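You operate a simulated robot arm through the tools that you are given. There is no shell and no other tool. Be economical: measure what you need, move in short steps, check, and stop when the job is done.

Carry out the task below with a simulated robot arm. There is one attempt and no reset: what you move stays moved.

Task
Set the docked display to level 5 and save it.
Fine: mode knob on LEVEL, plus button steps up, green button saves; tester off at the end.

Only the result counts: the job must be done as asked and must still hold three seconds after the hand-in. Knocking over, shifting, dropping, spilling or breaking anything else fails it.

Robot
A 7-joint arm with a two-finger parallel gripper, fixed in place. Base frame: the origin is at the foot of the arm, x ahead of it, y to its left, z up; the work surface is at about z = 0. Readings come in mm, degrees, newtons and seconds.
With the tool pointing down near the work surface it reaches from about 240 to 620 mm from the base axis. Its first joint turns from -66.0 to 66.0 degrees. Payload 2.6 kg.
Tool frame: the origin (TCP) lies between the finger pads and is the grasp point; the fingertips stand 30 mm ahead of it; z points along the fingers, y is the line along which they close. The gripper opens to 94 mm. The fingers are 28 mm wide and 10 mm thick; the gripper's body (50 by 96 mm) begins 55 mm behind the TCP.
Orientation is told as [roll, pitch, yaw] about the base's x, y, z axes, in that order, counted from this pose: with the fingers straight down and closing along the base's y, the tool's x points along the base's -x, its y along +y and its z along -z.

Tools
- The arm moves only by the tool apply_moves. Its argument "rows" is a list of rows, each an object of numbers (a shift or turn left out is 0, a gripper value left out holds the last): "x", "y", "z": the shift along the base's x, y, z in mm; "rx", "ry", "rz": the turn, a rotation vector about the base's x, y, z in degrees; "jaw": the gripper command, from -1 (shut) to 1 (fully open), values between in proportion. In form: [{"x": .., "y": .., "z": .., "rx": .., "ry": .., "rz": .., "jaw": ..}, ...]. A call has 1 to 10 rows; each row shifts and turns the commanded pose from where the row before left it. Rows are played at 5 a second. More than 50 mm and 8.6 degrees between two rows, or a gripper value outside its range, and nothing of the call is played. Where a pose cannot be reached the arm comes as near as it can. A force on the tool above 90 N (or 10 N above the force at the start of the call, whichever is more), or a blocked arm, ends the call early, and 0.2 s more pass. Each finger travels about 72 mm/s and halts on what it meets, pressing with about 32 N; the grip force reading is that of the motor and also rises with nothing between the fingers. The clock runs only during rows and for 0.2 s after the last one: add rows that do not move to give the fingers time. The reply holds the time, the measured pose of the TCP, the force on the tool along the base axes, the opening and the grip force, in the units named above and with some noise, with the torque about the TCP (base axes, N m) and any sound that the robot's microphone picked up.
- Cameras (640 x 400 px; columns grow to the right, rows downward): "scene" is fixed at [31.1, 437.5, 549.1]; the picture's right is [-0.75, -0.66, 0.00], its down [-0.46, 0.52, -0.72] and it looks along [0.48, -0.54, -0.69] (base axes); focal length 266 px, centre (320, 200). "wrist" rides on the gripper at [76, 14, -103] in the tool frame; the picture's right is [-0.18, 0.98, 0.00], its down [-0.75, -0.14, -0.64] and it looks along [-0.63, -0.12, 0.77] (tool axes); focal length 243 px, centre (320, 200). There is no depth. A picture from a camera that has moved, and an enlarged one, comes with that camera's place and axes in the base frame and with its lens.
- get_image(camera): a new picture of that camera. It takes no simulated time.
- zoom(camera, box): a new picture of the part [left, top, right, bottom] of that camera's present view, enlarged. It takes no simulated time.
- job_done(): hands the job in; it is judged then, once.

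Go step by step. Nothing tells you positions but the pictures and the camera data: compare them with the known pose of the tool, close in by small moves and look again before you grip or let go. The budget is 120 turns and 64 pictures, counting those below and the enlarged ones. Unless the task says otherwise, let go and move clear before handing in, and close with one line.

The tools are called after ">>>" by a JSON object that holds its "method" and its "body". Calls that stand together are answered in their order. apply_moves: Moves the arm, as the interface text tells. Its arguments: {"type":"object","properties":{"rows":{"type":"array","items":{"type":"object","properties":{"x":{"type":"number"},"y":{"type":"number"},"z":{"type":"number"},"rx":{"type":"number"},"ry":{"type":"number"},"rz":{"type":"number"},"jaw":{"type":"number"}}}}},"required":["rows"]} The other tools are called the same way: get_image (camera) takes a picture; zoom (camera, box) takes an enlarged picture of a part of a camera's view; job_done () hands the job in.

At the start:

```text
t: 0.0
eef_pos: [236.7, 272.9, 378.1]
tool_rot: [0.0, 0.0, -0.1]
force: [-0.3, 0.5, -0.1]
wrist_torque: [0.03, -0.06, 0.01]
gripper_width: 94.1
gripper_force: 0.1
```

scene: 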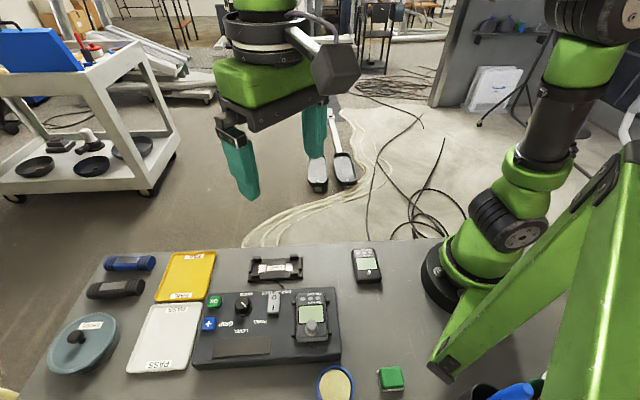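
wrist: 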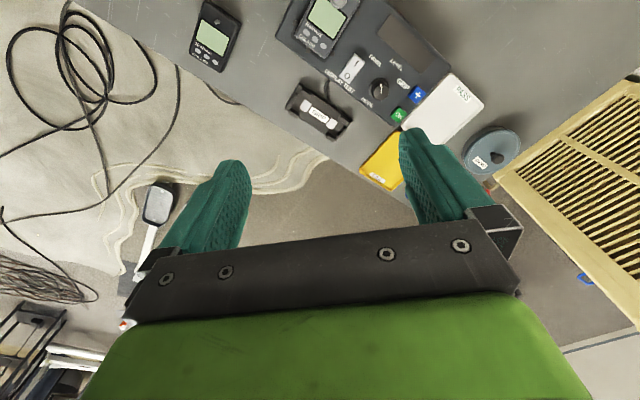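

I see a tester panel with a dock, knob, switch, and buttons. I'll zoom in to read it.

>>> {"method": "zoom", "body": {"camera": "scene", "box": [190, 240, 390, 365]}}

>>> {"method": "zoom", "body": {"camera": "wrist", "box": [260, 0, 500, 150]}}

```text
3.20 times, centred on (290, 302) of scene
camera zoom: at [31.1, 437.5, 549.1], right [-0.75, -0.66, 0.0], down [-0.46, 0.52, -0.72], along [0.48, -0.54, -0.69], focal length 851 px, centre (416, -128)
```

zoom: 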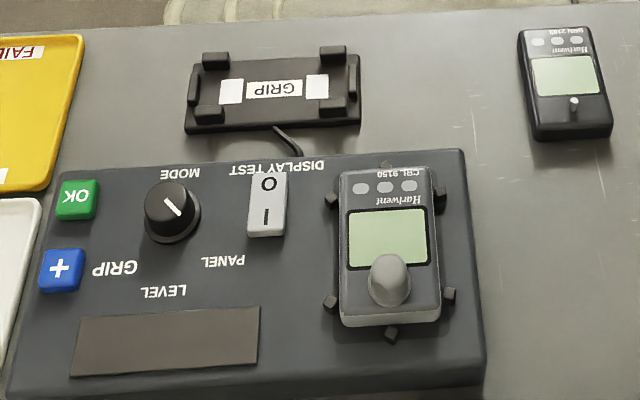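

```text
2.67 times, centred on (380, 75) of wrist
camera zoom: at [159.8, 288.3, 479.3], right [0.18, 0.98, 0.0], down [0.75, -0.14, 0.64], along [0.63, -0.12, -0.77], focal length 647 px, centre (160, 533)
```

zoom: 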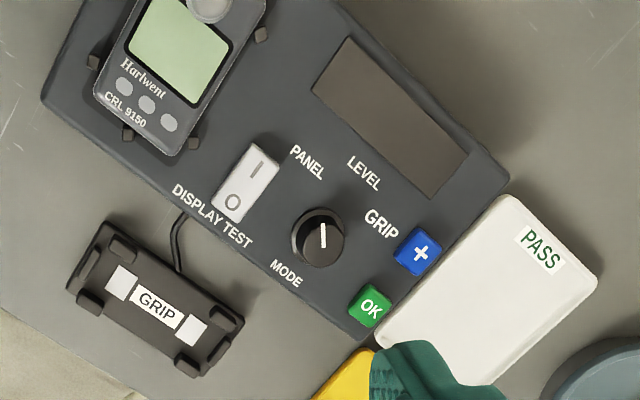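

The panel is at about 45° in yaw, with the knob near (296,362), OK near (350,397), plus near (320,428) and the rocker near (258,321). I'll close the gripper, yaw it and take a nearer look.

>>> {"method": "apply_moves", "body": {"rows": [{"x": -20, "y": 10, "z": -30, "rz": -8, "jaw": -1}, {"x": 0, "y": 10, "z": -30, "rz": -8}, {"x": 0, "y": 20, "z": -30, "rz": -8}, {"x": 0, "y": 20, "z": -30, "rz": -8}, {"y": 10, "rz": -8}, {"rz": -5}]}}

>>> {"method": "get_image", "body": {"camera": "wrist"}}

>>> {"method": "zoom", "body": {"camera": "scene", "box": [200, 285, 290, 341]}}

```text
t: 1.4
eef_pos: [218.1, 343.0, 255.4]
tool_rot: [0.0, 0.0, -45.3]
force: [-0.2, -0.3, 0.1]
wrist_torque: [-0.01, 0.02, -0.02]
gripper_width: 0.2
gripper_force: 32.4
```

```text
59 pictures are left
camera wrist: at [172.8, 408.6, 357.7], right [0.83, 0.56, 0.0], down [0.43, -0.63, 0.64], along [0.36, -0.53, -0.77], focal length 243 px, centre (320, 200)
```

wrist: 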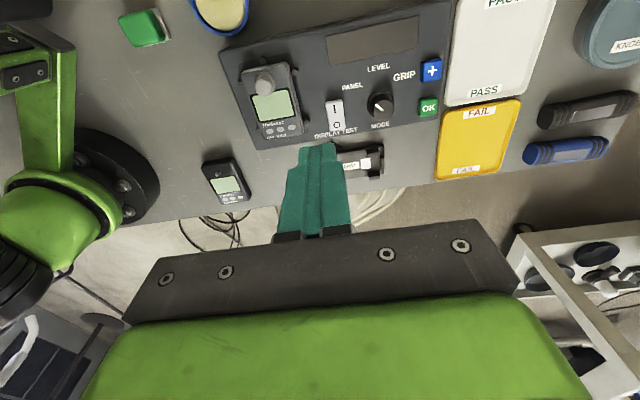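

```text
7.11 times, centred on (245, 313) of scene
camera zoom: at [31.1, 437.5, 549.1], right [-0.75, -0.66, 0.0], down [-0.46, 0.52, -0.72], along [0.48, -0.54, -0.69], focal length 1891 px, centre (853, -604)
```

zoom: 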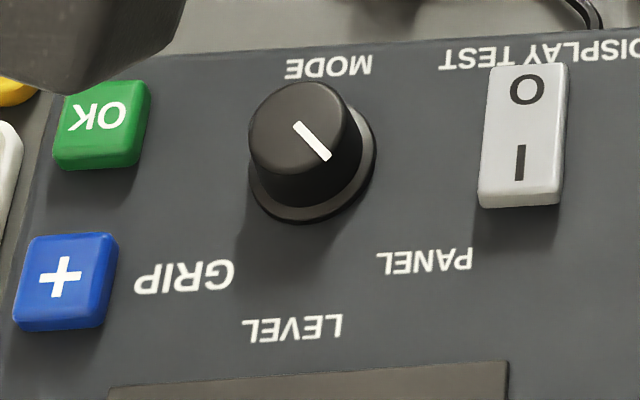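

The mode knob points at PANEL and the rocker has O pressed, so it's off. I'll move above the knob with the jaws partly open.

>>> {"method": "apply_moves", "body": {"rows": [{"x": 40, "y": 10, "z": -30, "rz": 8, "jaw": 0.1}, {"x": 39.4, "y": 9.5, "z": -30, "rz": 8}, {"z": -40, "rz": 8}, {"z": -35}, {}]}}

>>> {"method": "get_image", "body": {"camera": "wrist"}}

>>> {"method": "get_image", "body": {"camera": "scene"}}

```text
refused: row 1 steps farther than a row can; nothing moved
```

```text
57 pictures are left
camera wrist: at [172.8, 408.6, 357.7], right [0.83, 0.56, 0.0], down [0.43, -0.63, 0.64], along [0.36, -0.53, -0.77], focal length 243 px, centre (320, 200)
```

wrist: 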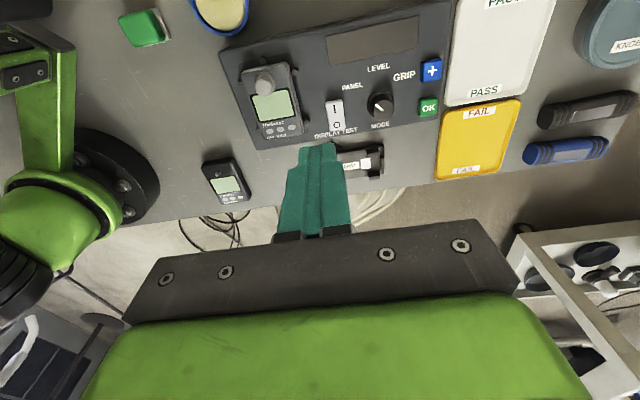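

```text
56 pictures are left
```

scene: 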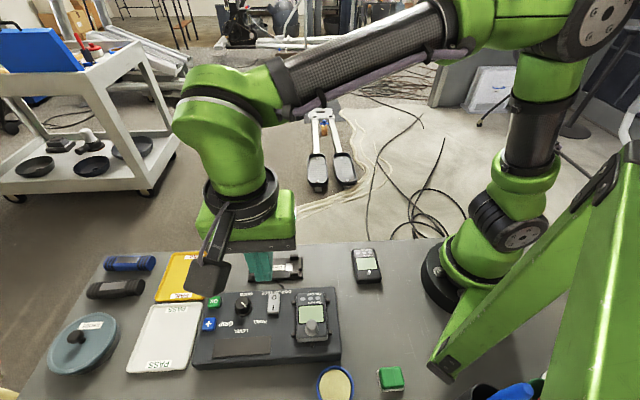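

The step norm was just over the limit, so I'm retrying with smaller rows.

>>> {"method": "apply_moves", "body": {"rows": [{"x": 30, "y": 7, "z": -25, "rz": 8, "jaw": 0.1}, {"x": 30, "y": 7, "z": -25, "rz": 8}, {"x": 19.4, "y": 5.5, "z": -25, "rz": 8}, {"z": -35}, {"z": -25}, {}]}}

>>> {"method": "get_image", "body": {"camera": "wrist"}}

>>> {"method": "get_image", "body": {"camera": "scene"}}

```text
t: 2.8
eef_pos: [295.2, 362.2, 123.2]
tool_rot: [0.0, 0.0, -21.0]
force: [0.4, -0.1, 0.1]
wrist_torque: [-0.01, 0.02, -0.01]
gripper_width: 51.5
gripper_force: 0.0
```

```text
55 pictures are left
camera wrist: at [228.2, 404.3, 224.2], right [0.52, 0.85, 0.0], down [0.65, -0.4, 0.64], along [0.55, -0.34, -0.77], focal length 243 px, centre (320, 200)
```

wrist: 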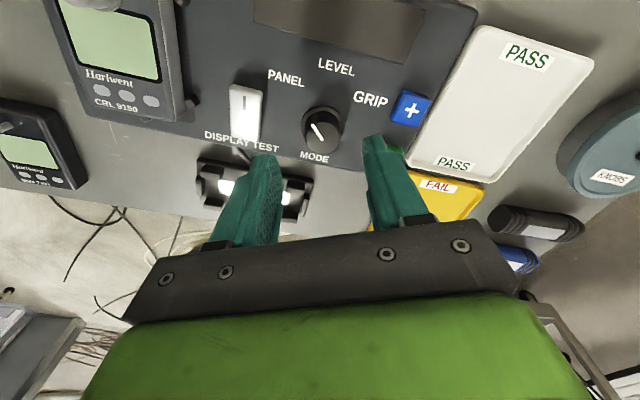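

```text
54 pictures are left
```

scene: 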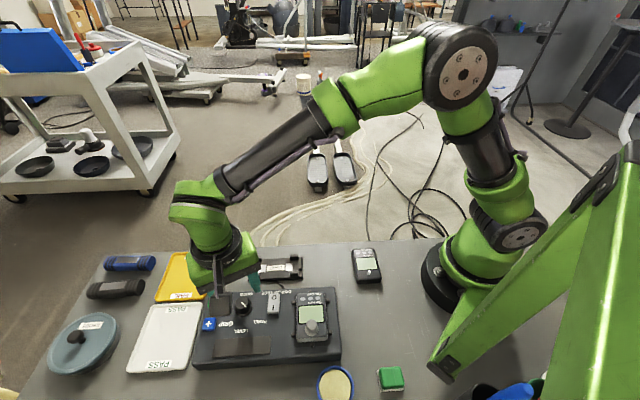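

The knob is centred between the jaws. I'll descend around it and take a look before gripping.

>>> {"method": "apply_moves", "body": {"rows": [{"x": 1, "y": 1, "z": -20}, {"z": -20}, {"z": -13}, {}]}}

>>> {"method": "zoom", "body": {"camera": "scene", "box": [170, 240, 330, 340]}}

>>> {"method": "zoom", "body": {"camera": "wrist", "box": [200, 50, 440, 200]}}

```text
t: 3.8
eef_pos: [296.5, 362.8, 70.5]
tool_rot: [0.3, 0.0, -21.2]
force: [-2.8, -1.3, 14.3]
wrist_torque: [-0.45, 0.25, -0.13]
gripper_width: 53.2
gripper_force: 0.9
```

```text
4.00 times, centred on (250, 290) of scene
camera zoom: at [31.0, 437.4, 549.1], right [-0.75, -0.66, 0.0], down [-0.46, 0.52, -0.72], along [0.48, -0.54, -0.69], focal length 1064 px, centre (600, -160)
```

zoom: 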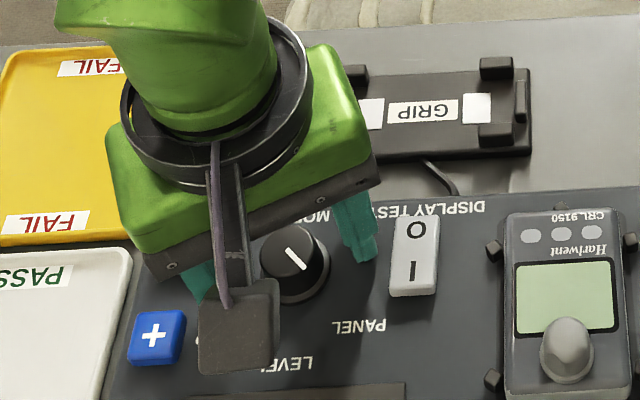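

```text
2.67 times, centred on (320, 125) of wrist
camera zoom: at [229.6, 405.1, 171.9], right [0.53, 0.85, 0.0], down [0.65, -0.4, 0.64], along [0.55, -0.34, -0.77], focal length 647 px, centre (320, 400)
```

zoom: 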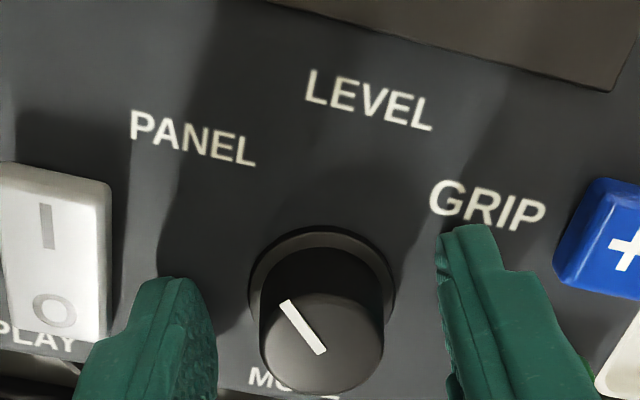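

The fingertips touched the panel at z≈40. I'll raise slightly and grip the knob.

>>> {"method": "apply_moves", "body": {"rows": [{"z": 4}, {"jaw": -0.6}, {"jaw": -1}, {}, {}]}}

>>> {"method": "zoom", "body": {"camera": "wrist", "box": [200, 50, 440, 200]}}

```text
t: 5.0
eef_pos: [296.4, 362.9, 75.1]
tool_rot: [0.1, 0.0, -21.1]
force: [0.7, 2.4, 17.5]
wrist_torque: [0.11, 0.06, -0.09]
gripper_width: 27.8
gripper_force: 44.7
```

```text
2.67 times, centred on (320, 125) of wrist
camera zoom: at [230.1, 404.9, 176.7], right [0.52, 0.85, 0.0], down [0.65, -0.4, 0.64], along [0.55, -0.33, -0.77], focal length 647 px, centre (320, 400)
```

zoom: 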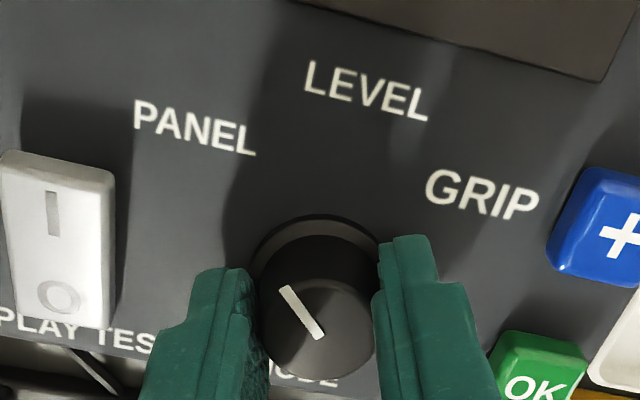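

The knob is gripped, so I'll turn it about 43° clockwise toward LEVEL.

>>> {"method": "apply_moves", "body": {"rows": [{"rz": -7}, {"rz": -7}, {"rz": -7}, {"rz": -7}, {"rz": -7}, {"rz": -7}, {"rz": -3}, {}]}}

>>> {"method": "zoom", "body": {"camera": "wrist", "box": [200, 50, 440, 200]}}

>>> {"method": "zoom", "body": {"camera": "scene", "box": [190, 240, 350, 340]}}

```text
t: 6.8
eef_pos: [297.6, 363.6, 75.0]
tool_rot: [0.2, 0.1, -66.2]
force: [-6.3, -7.7, 34.4]
wrist_torque: [-0.3, 0.57, -0.01]
gripper_width: 27.5
gripper_force: 45.6
```

```text
2.67 times, centred on (320, 125) of wrist
camera zoom: at [278.5, 439.8, 176.9], right [0.97, 0.23, 0.0], down [0.17, -0.75, 0.64], along [0.15, -0.62, -0.77], focal length 647 px, centre (320, 400)
```

zoom: 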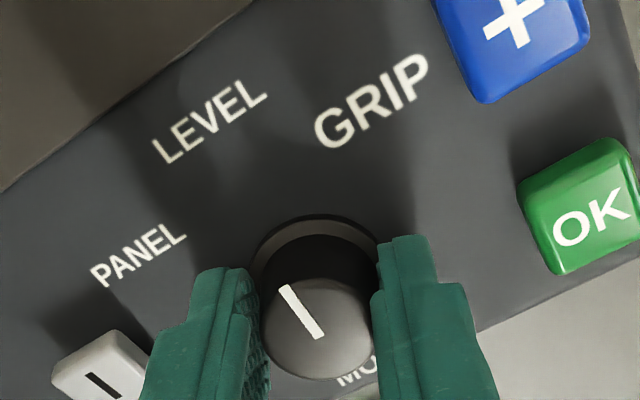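

```text
4.00 times, centred on (270, 290) of scene
camera zoom: at [31.0, 437.3, 549.2], right [-0.75, -0.66, 0.0], down [-0.46, 0.52, -0.72], along [0.48, -0.54, -0.69], focal length 1064 px, centre (520, -160)
```

zoom: 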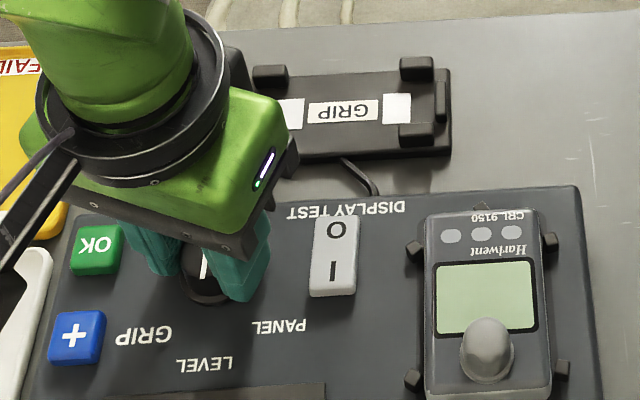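

The knob turned with the gripper and now points at LEVEL. I'll release it and lift.

>>> {"method": "apply_moves", "body": {"rows": [{"jaw": -0.1}, {"jaw": 0.1}, {}, {"z": 20}, {"z": 30}, {"z": 20}]}}

>>> {"method": "zoom", "body": {"camera": "wrist", "box": [200, 0, 440, 150]}}

```text
t: 8.2
eef_pos: [298.6, 363.7, 145.2]
tool_rot: [0.0, 0.0, -65.9]
force: [0.6, -0.2, -0.2]
wrist_torque: [0.0, -0.01, 0.01]
gripper_width: 51.7
gripper_force: 0.1
```

```text
2.67 times, centred on (320, 75) of wrist
camera zoom: at [279.8, 439.9, 246.8], right [0.97, 0.23, 0.0], down [0.18, -0.75, 0.64], along [0.15, -0.62, -0.77], focal length 647 px, centre (320, 533)
```

zoom: 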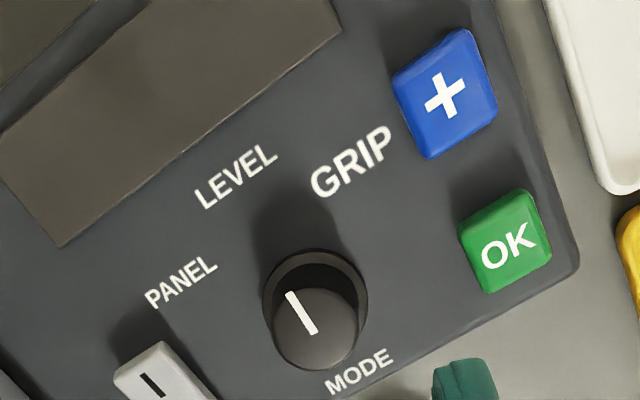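

The knob is on LEVEL. I'll close the jaws and go above the I end of the rocker.

>>> {"method": "apply_moves", "body": {"rows": [{"x": -20, "y": -10, "rz": 7, "jaw": -1}, {"x": -20, "y": -10, "rz": 7}, {"x": -15.6, "y": -9.7, "rz": 7, "z": -15}, {"z": -30}, {}]}}

>>> {"method": "zoom", "body": {"camera": "wrist", "box": [200, 50, 440, 200]}}

>>> {"method": "zoom", "body": {"camera": "scene", "box": [190, 240, 350, 340]}}

```text
t: 9.4
eef_pos: [242.4, 334.4, 98.2]
tool_rot: [0.1, 0.0, -44.9]
force: [0.0, -0.5, -0.1]
wrist_torque: [-0.01, 0.02, -0.02]
gripper_width: 0.2
gripper_force: 32.3
```

```text
2.67 times, centred on (320, 125) of wrist
camera zoom: at [197.4, 398.9, 200.8], right [0.82, 0.57, 0.0], down [0.43, -0.63, 0.64], along [0.36, -0.53, -0.77], focal length 647 px, centre (320, 400)
```

zoom: 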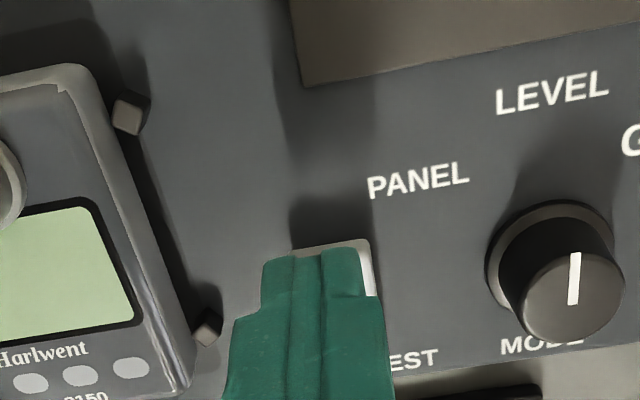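

```text
4.00 times, centred on (270, 290) of scene
camera zoom: at [31.1, 437.5, 549.1], right [-0.75, -0.66, 0.0], down [-0.46, 0.52, -0.72], along [0.48, -0.54, -0.69], focal length 1064 px, centre (520, -160)
```

zoom: 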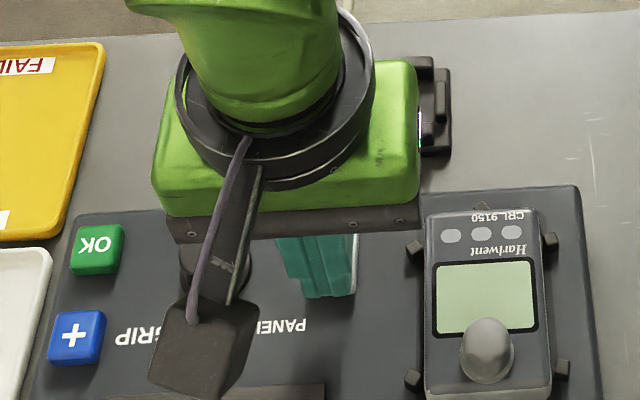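

The rocker end is near (241,339). I'll shift outward so only the I half is hit, then press down.

>>> {"method": "apply_moves", "body": {"rows": [{"x": -4, "y": 7}, {"z": -8}, {"z": -4}, {"z": -4}, {"z": -4}, {"z": -3}, {"z": -3}]}}

>>> {"method": "zoom", "body": {"camera": "scene", "box": [190, 240, 350, 365]}}

```text
t: 11.0
eef_pos: [237.7, 340.1, 77.6]
tool_rot: [0.3, 0.2, -45.3]
force: [-18.9, -26.8, 78.6]
wrist_torque: [-1.61, -0.16, 0.03]
gripper_width: 0.0
gripper_force: 32.1
```

```text
3.20 times, centred on (270, 302) of scene
camera zoom: at [30.8, 437.1, 549.4], right [-0.75, -0.66, 0.0], down [-0.46, 0.52, -0.72], along [0.48, -0.54, -0.69], focal length 851 px, centre (480, -128)
```

zoom: 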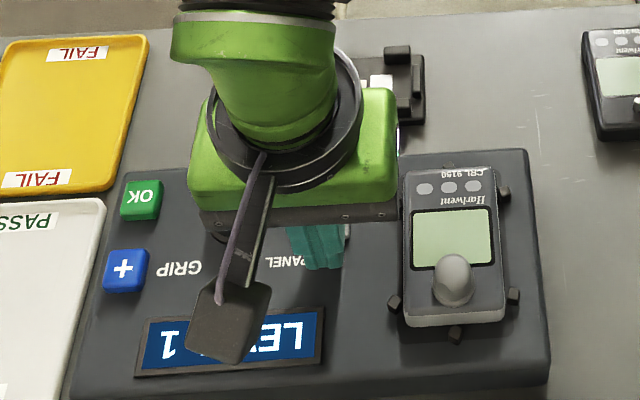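

The tester is on and the display reads "LEVEL 1". I'll lift and look.

>>> {"method": "apply_moves", "body": {"rows": [{"z": 15}, {"z": 25}, {"x": 20, "y": 35}, {"x": 30, "y": 35}, {"x": 10, "y": 18}, {}]}}

>>> {"method": "get_image", "body": {"camera": "wrist"}}

>>> {"method": "zoom", "body": {"camera": "scene", "box": [190, 240, 350, 365]}}

```text
t: 12.4
eef_pos: [298.6, 429.6, 113.6]
tool_rot: [0.0, 0.0, -45.0]
force: [0.8, -0.5, -0.7]
wrist_torque: [-0.03, 0.01, 0.03]
gripper_width: 0.0
gripper_force: 31.5
```

```text
44 pictures are left
camera wrist: at [253.7, 493.5, 215.0], right [0.82, 0.57, 0.0], down [0.43, -0.63, 0.64], along [0.36, -0.53, -0.77], focal length 243 px, centre (320, 200)
```

wrist: 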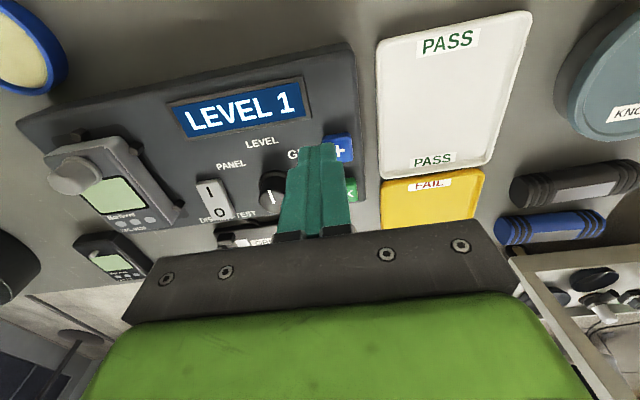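

```text
3.20 times, centred on (270, 302) of scene
camera zoom: at [31.1, 437.5, 549.1], right [-0.75, -0.66, 0.0], down [-0.46, 0.52, -0.72], along [0.48, -0.54, -0.69], focal length 851 px, centre (480, -128)
```

zoom: 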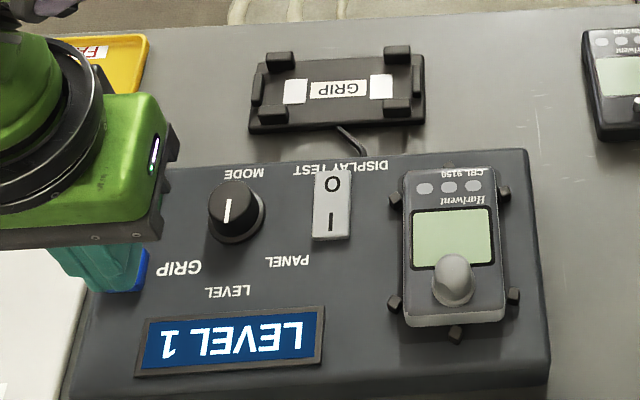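

LEVEL 1 is shown, the knob is on LEVEL and the plus button is near (313,426). I'll position over plus and press once.

>>> {"method": "apply_moves", "body": {"rows": [{"x": 14.4, "y": -3.6}, {"z": -20}, {"z": -8}, {"z": -3}, {"z": -3}]}}

>>> {"method": "zoom", "body": {"camera": "scene", "box": [190, 240, 350, 365]}}

```text
t: 13.6
eef_pos: [313.3, 424.2, 78.6]
tool_rot: [0.1, 0.1, -45.0]
force: [0.3, 0.9, 2.0]
wrist_torque: [-0.03, -0.02, -0.01]
gripper_width: 0.0
gripper_force: 31.8
heard: click
```

```text
3.20 times, centred on (270, 302) of scene
camera zoom: at [31.1, 437.5, 549.1], right [-0.75, -0.66, 0.0], down [-0.46, 0.52, -0.72], along [0.48, -0.54, -0.69], focal length 851 px, centre (480, -128)
```

zoom: 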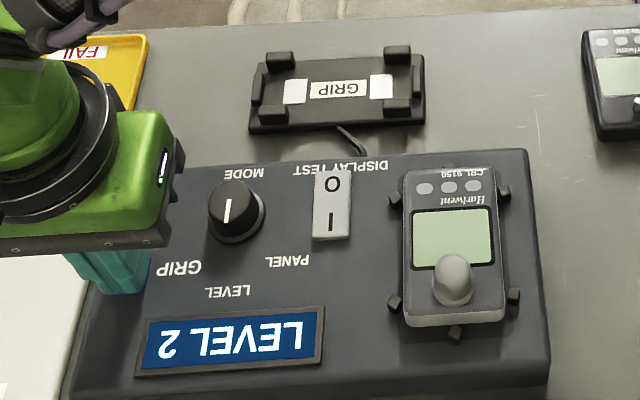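

One press with a click brings it to LEVEL 2. Releasing and pressing once more.

>>> {"method": "apply_moves", "body": {"rows": [{"z": 8}, {}, {"z": -5}, {"z": -3}, {"z": 8}, {}]}}

>>> {"method": "zoom", "body": {"camera": "scene", "box": [190, 240, 350, 365]}}

```text
t: 15.0
eef_pos: [312.0, 425.1, 86.9]
tool_rot: [0.0, 0.0, -45.1]
force: [0.0, 0.2, -0.3]
wrist_torque: [-0.02, 0.02, -0.01]
gripper_width: 0.2
gripper_force: 32.3
heard: click
```

```text
3.20 times, centred on (270, 302) of scene
camera zoom: at [31.1, 437.5, 549.1], right [-0.75, -0.66, 0.0], down [-0.46, 0.52, -0.72], along [0.48, -0.54, -0.69], focal length 851 px, centre (480, -128)
```

zoom: 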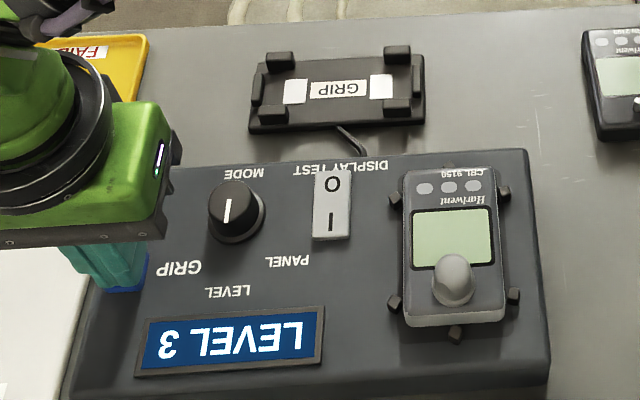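

It reads LEVEL 3, so I'll press once more.

>>> {"method": "apply_moves", "body": {"rows": [{"z": -5}, {"z": -3}, {"z": 8}, {}]}}

>>> {"method": "zoom", "body": {"camera": "scene", "box": [190, 240, 350, 365]}}

```text
t: 16.0
eef_pos: [311.4, 425.3, 86.7]
tool_rot: [0.0, 0.0, -45.0]
force: [0.3, 0.8, -0.4]
wrist_torque: [0.02, -0.01, -0.02]
gripper_width: 0.2
gripper_force: 32.4
heard: click
```

```text
3.20 times, centred on (270, 302) of scene
camera zoom: at [31.1, 437.5, 549.1], right [-0.75, -0.66, 0.0], down [-0.46, 0.52, -0.72], along [0.48, -0.54, -0.69], focal length 851 px, centre (480, -128)
```

zoom: 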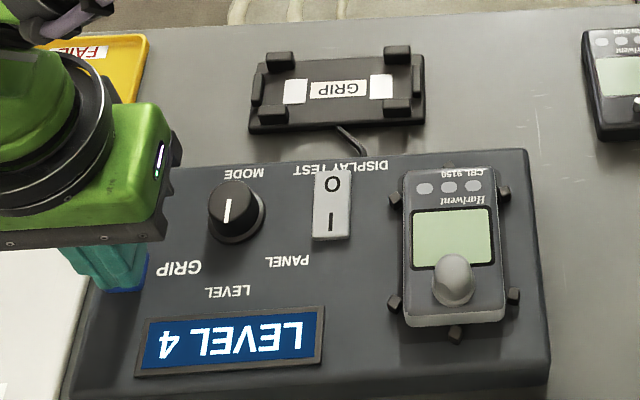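

It reads LEVEL 4, so one more press and then a lift.

>>> {"method": "apply_moves", "body": {"rows": [{"z": -5}, {"z": -3}, {"z": 8}, {"z": 15}, {}]}}

>>> {"method": "zoom", "body": {"camera": "scene", "box": [190, 240, 350, 365]}}

```text
t: 17.2
eef_pos: [311.4, 426.0, 102.4]
tool_rot: [0.0, -0.1, -45.0]
force: [0.1, -0.5, 0.8]
wrist_torque: [0.01, 0.0, -0.05]
gripper_width: 0.0
gripper_force: 31.9
heard: click
```

```text
3.20 times, centred on (270, 302) of scene
camera zoom: at [31.1, 437.5, 549.1], right [-0.75, -0.66, 0.0], down [-0.46, 0.52, -0.72], along [0.48, -0.54, -0.69], focal length 851 px, centre (480, -128)
```

zoom: 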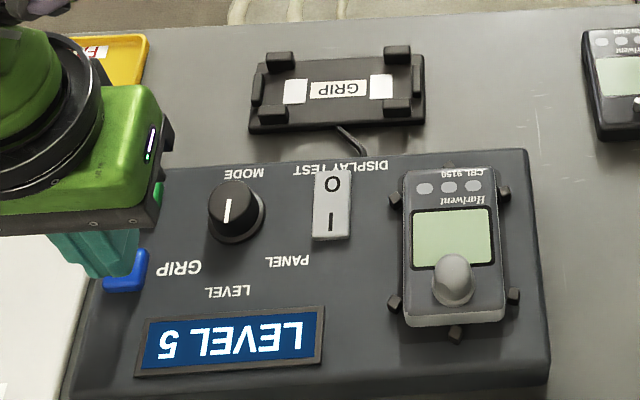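

LEVEL 5 is shown. Next is the green OK button near (343,396).

>>> {"method": "apply_moves", "body": {"rows": [{"x": 32, "y": -31}, {"z": -16}, {"z": -5}, {"z": -3}, {}]}}

>>> {"method": "zoom", "body": {"camera": "scene", "box": [190, 240, 350, 365]}}

>>> {"method": "get_image", "body": {"camera": "wrist"}}

```text
t: 18.4
eef_pos: [344.8, 392.7, 77.8]
tool_rot: [0.1, 0.1, -44.9]
force: [0.4, -1.2, 2.3]
wrist_torque: [-0.03, 0.02, 0.0]
gripper_width: 0.0
gripper_force: 31.7
heard: click
```

```text
3.20 times, centred on (270, 302) of scene
camera zoom: at [31.1, 437.5, 549.1], right [-0.75, -0.66, 0.0], down [-0.46, 0.52, -0.72], along [0.48, -0.54, -0.69], focal length 851 px, centre (480, -128)
```

zoom: 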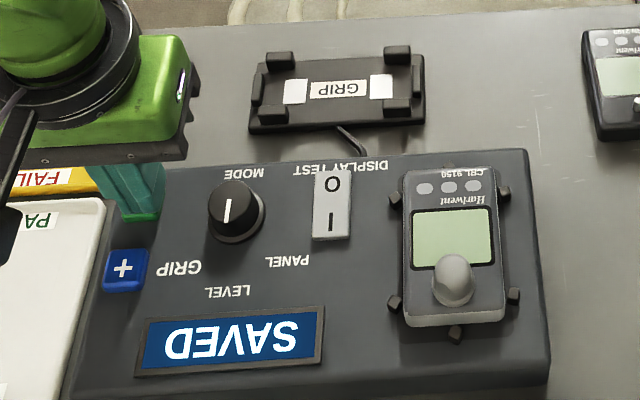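

```text
37 pictures are left
camera wrist: at [299.7, 458.2, 179.7], right [0.83, 0.56, 0.0], down [0.43, -0.63, 0.64], along [0.36, -0.53, -0.77], focal length 243 px, centre (320, 200)
```

wrist: 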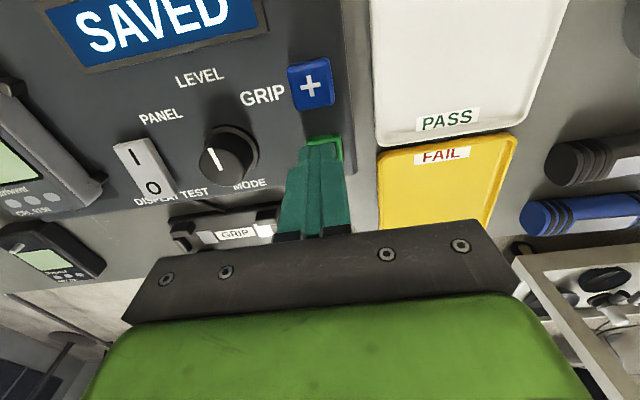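

SAVED is shown. I'll lift and move above the O end of the rocker to switch off.

>>> {"method": "apply_moves", "body": {"rows": [{"z": 15}, {"z": 35}, {"x": -25, "y": -28}, {"x": -25, "y": -28}, {"x": -24.8, "y": -26.7}, {"z": -20}, {}]}}

>>> {"method": "zoom", "body": {"camera": "wrist", "box": [200, 50, 440, 200]}}

>>> {"method": "zoom", "body": {"camera": "scene", "box": [190, 240, 350, 365]}}

```text
t: 20.0
eef_pos: [268.8, 310.8, 107.0]
tool_rot: [0.0, 0.0, -45.0]
force: [-0.4, 0.0, 0.0]
wrist_torque: [0.01, 0.0, -0.01]
gripper_width: 0.0
gripper_force: 31.9
```

```text
2.67 times, centred on (320, 125) of wrist
camera zoom: at [224.4, 376.3, 209.1], right [0.83, 0.56, 0.0], down [0.43, -0.63, 0.64], along [0.36, -0.53, -0.77], focal length 647 px, centre (320, 400)
```

zoom: 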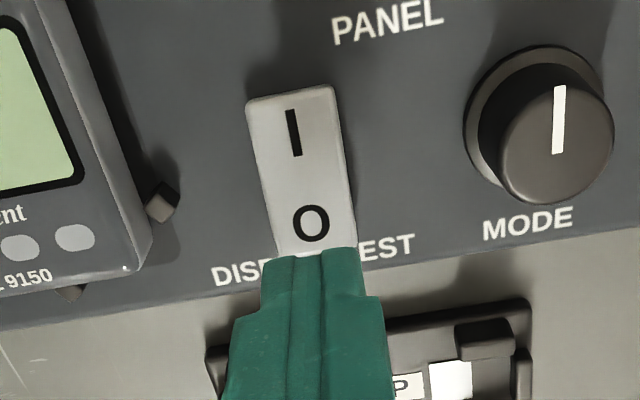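

```text
3.20 times, centred on (270, 302) of scene
camera zoom: at [31.1, 437.5, 549.1], right [-0.75, -0.66, 0.0], down [-0.46, 0.52, -0.72], along [0.48, -0.54, -0.69], focal length 851 px, centre (480, -128)
```

zoom: 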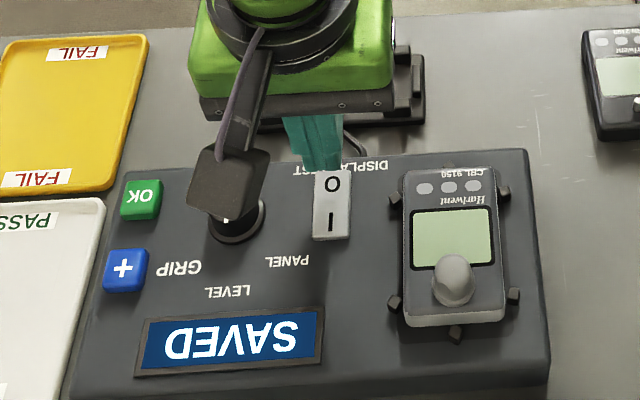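

The O end is at about (267,311). I'll shift outward slightly and press down.

>>> {"method": "apply_moves", "body": {"rows": [{"x": 2.5, "y": -3}, {"z": -16}, {"z": -4}, {"z": -4}, {"z": -4}, {"z": -3}]}}

>>> {"method": "zoom", "body": {"camera": "scene", "box": [190, 240, 350, 365]}}

```text
t: 21.4
eef_pos: [272.5, 309.0, 79.6]
tool_rot: [0.1, 0.1, -45.2]
force: [-9.0, -20.9, 47.9]
wrist_torque: [-0.11, 0.65, 0.75]
gripper_width: 0.0
gripper_force: 32.0
```

```text
3.20 times, centred on (270, 302) of scene
camera zoom: at [30.9, 437.3, 549.3], right [-0.75, -0.66, 0.0], down [-0.46, 0.52, -0.72], along [0.48, -0.54, -0.69], focal length 851 px, centre (480, -128)
```

zoom: 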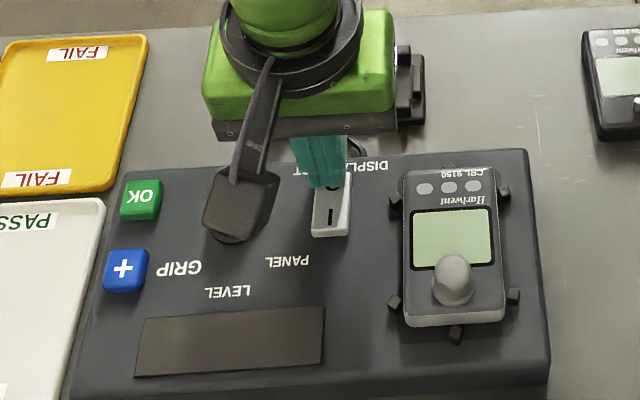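

The tester is off. I'll lift clear and check.

>>> {"method": "apply_moves", "body": {"rows": [{"z": 15}, {"z": 35}, {"z": 40}, {"z": 40, "x": -10}, {}]}}

>>> {"method": "get_image", "body": {"camera": "scene"}}

>>> {"method": "zoom", "body": {"camera": "scene", "box": [190, 240, 350, 365]}}

```text
t: 22.6
eef_pos: [260.3, 307.9, 205.9]
tool_rot: [0.0, 0.1, -45.1]
force: [0.2, -0.7, -0.7]
wrist_torque: [-0.02, 0.0, 0.0]
gripper_width: 0.0
gripper_force: 32.4
```

```text
33 pictures are left
```

scene: 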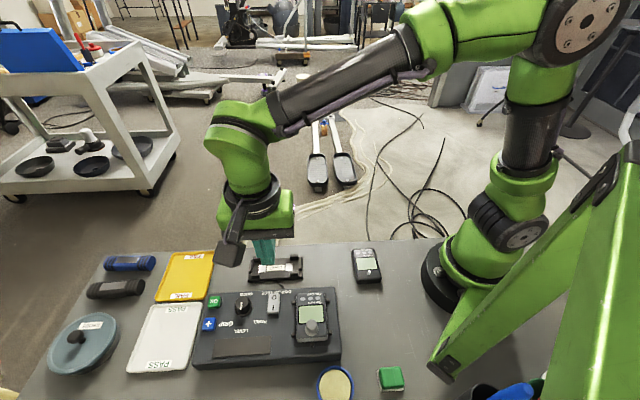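

```text
3.20 times, centred on (270, 302) of scene
camera zoom: at [31.1, 437.5, 549.1], right [-0.75, -0.66, 0.0], down [-0.46, 0.52, -0.72], along [0.48, -0.54, -0.69], focal length 851 px, centre (480, -128)
```

zoom: 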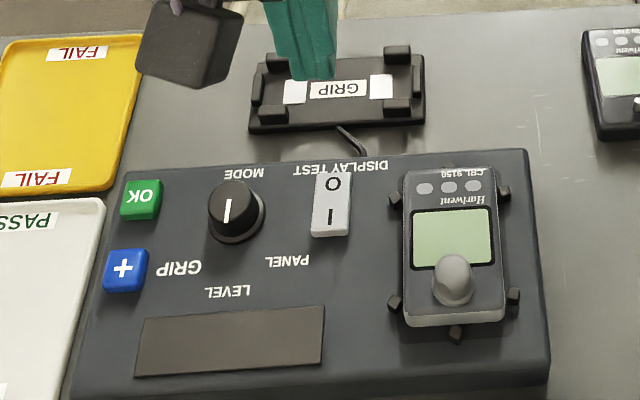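

The display was set to LEVEL 5 and saved, the tester is off, and nothing else has moved. I'm handing in.

>>> {"method": "job_done", "body": {}}

```text
The job is handed in.
```

The docked display was set to level 5 and saved (the panel showed SAVED), the tester is switched off, and the arm is clear.
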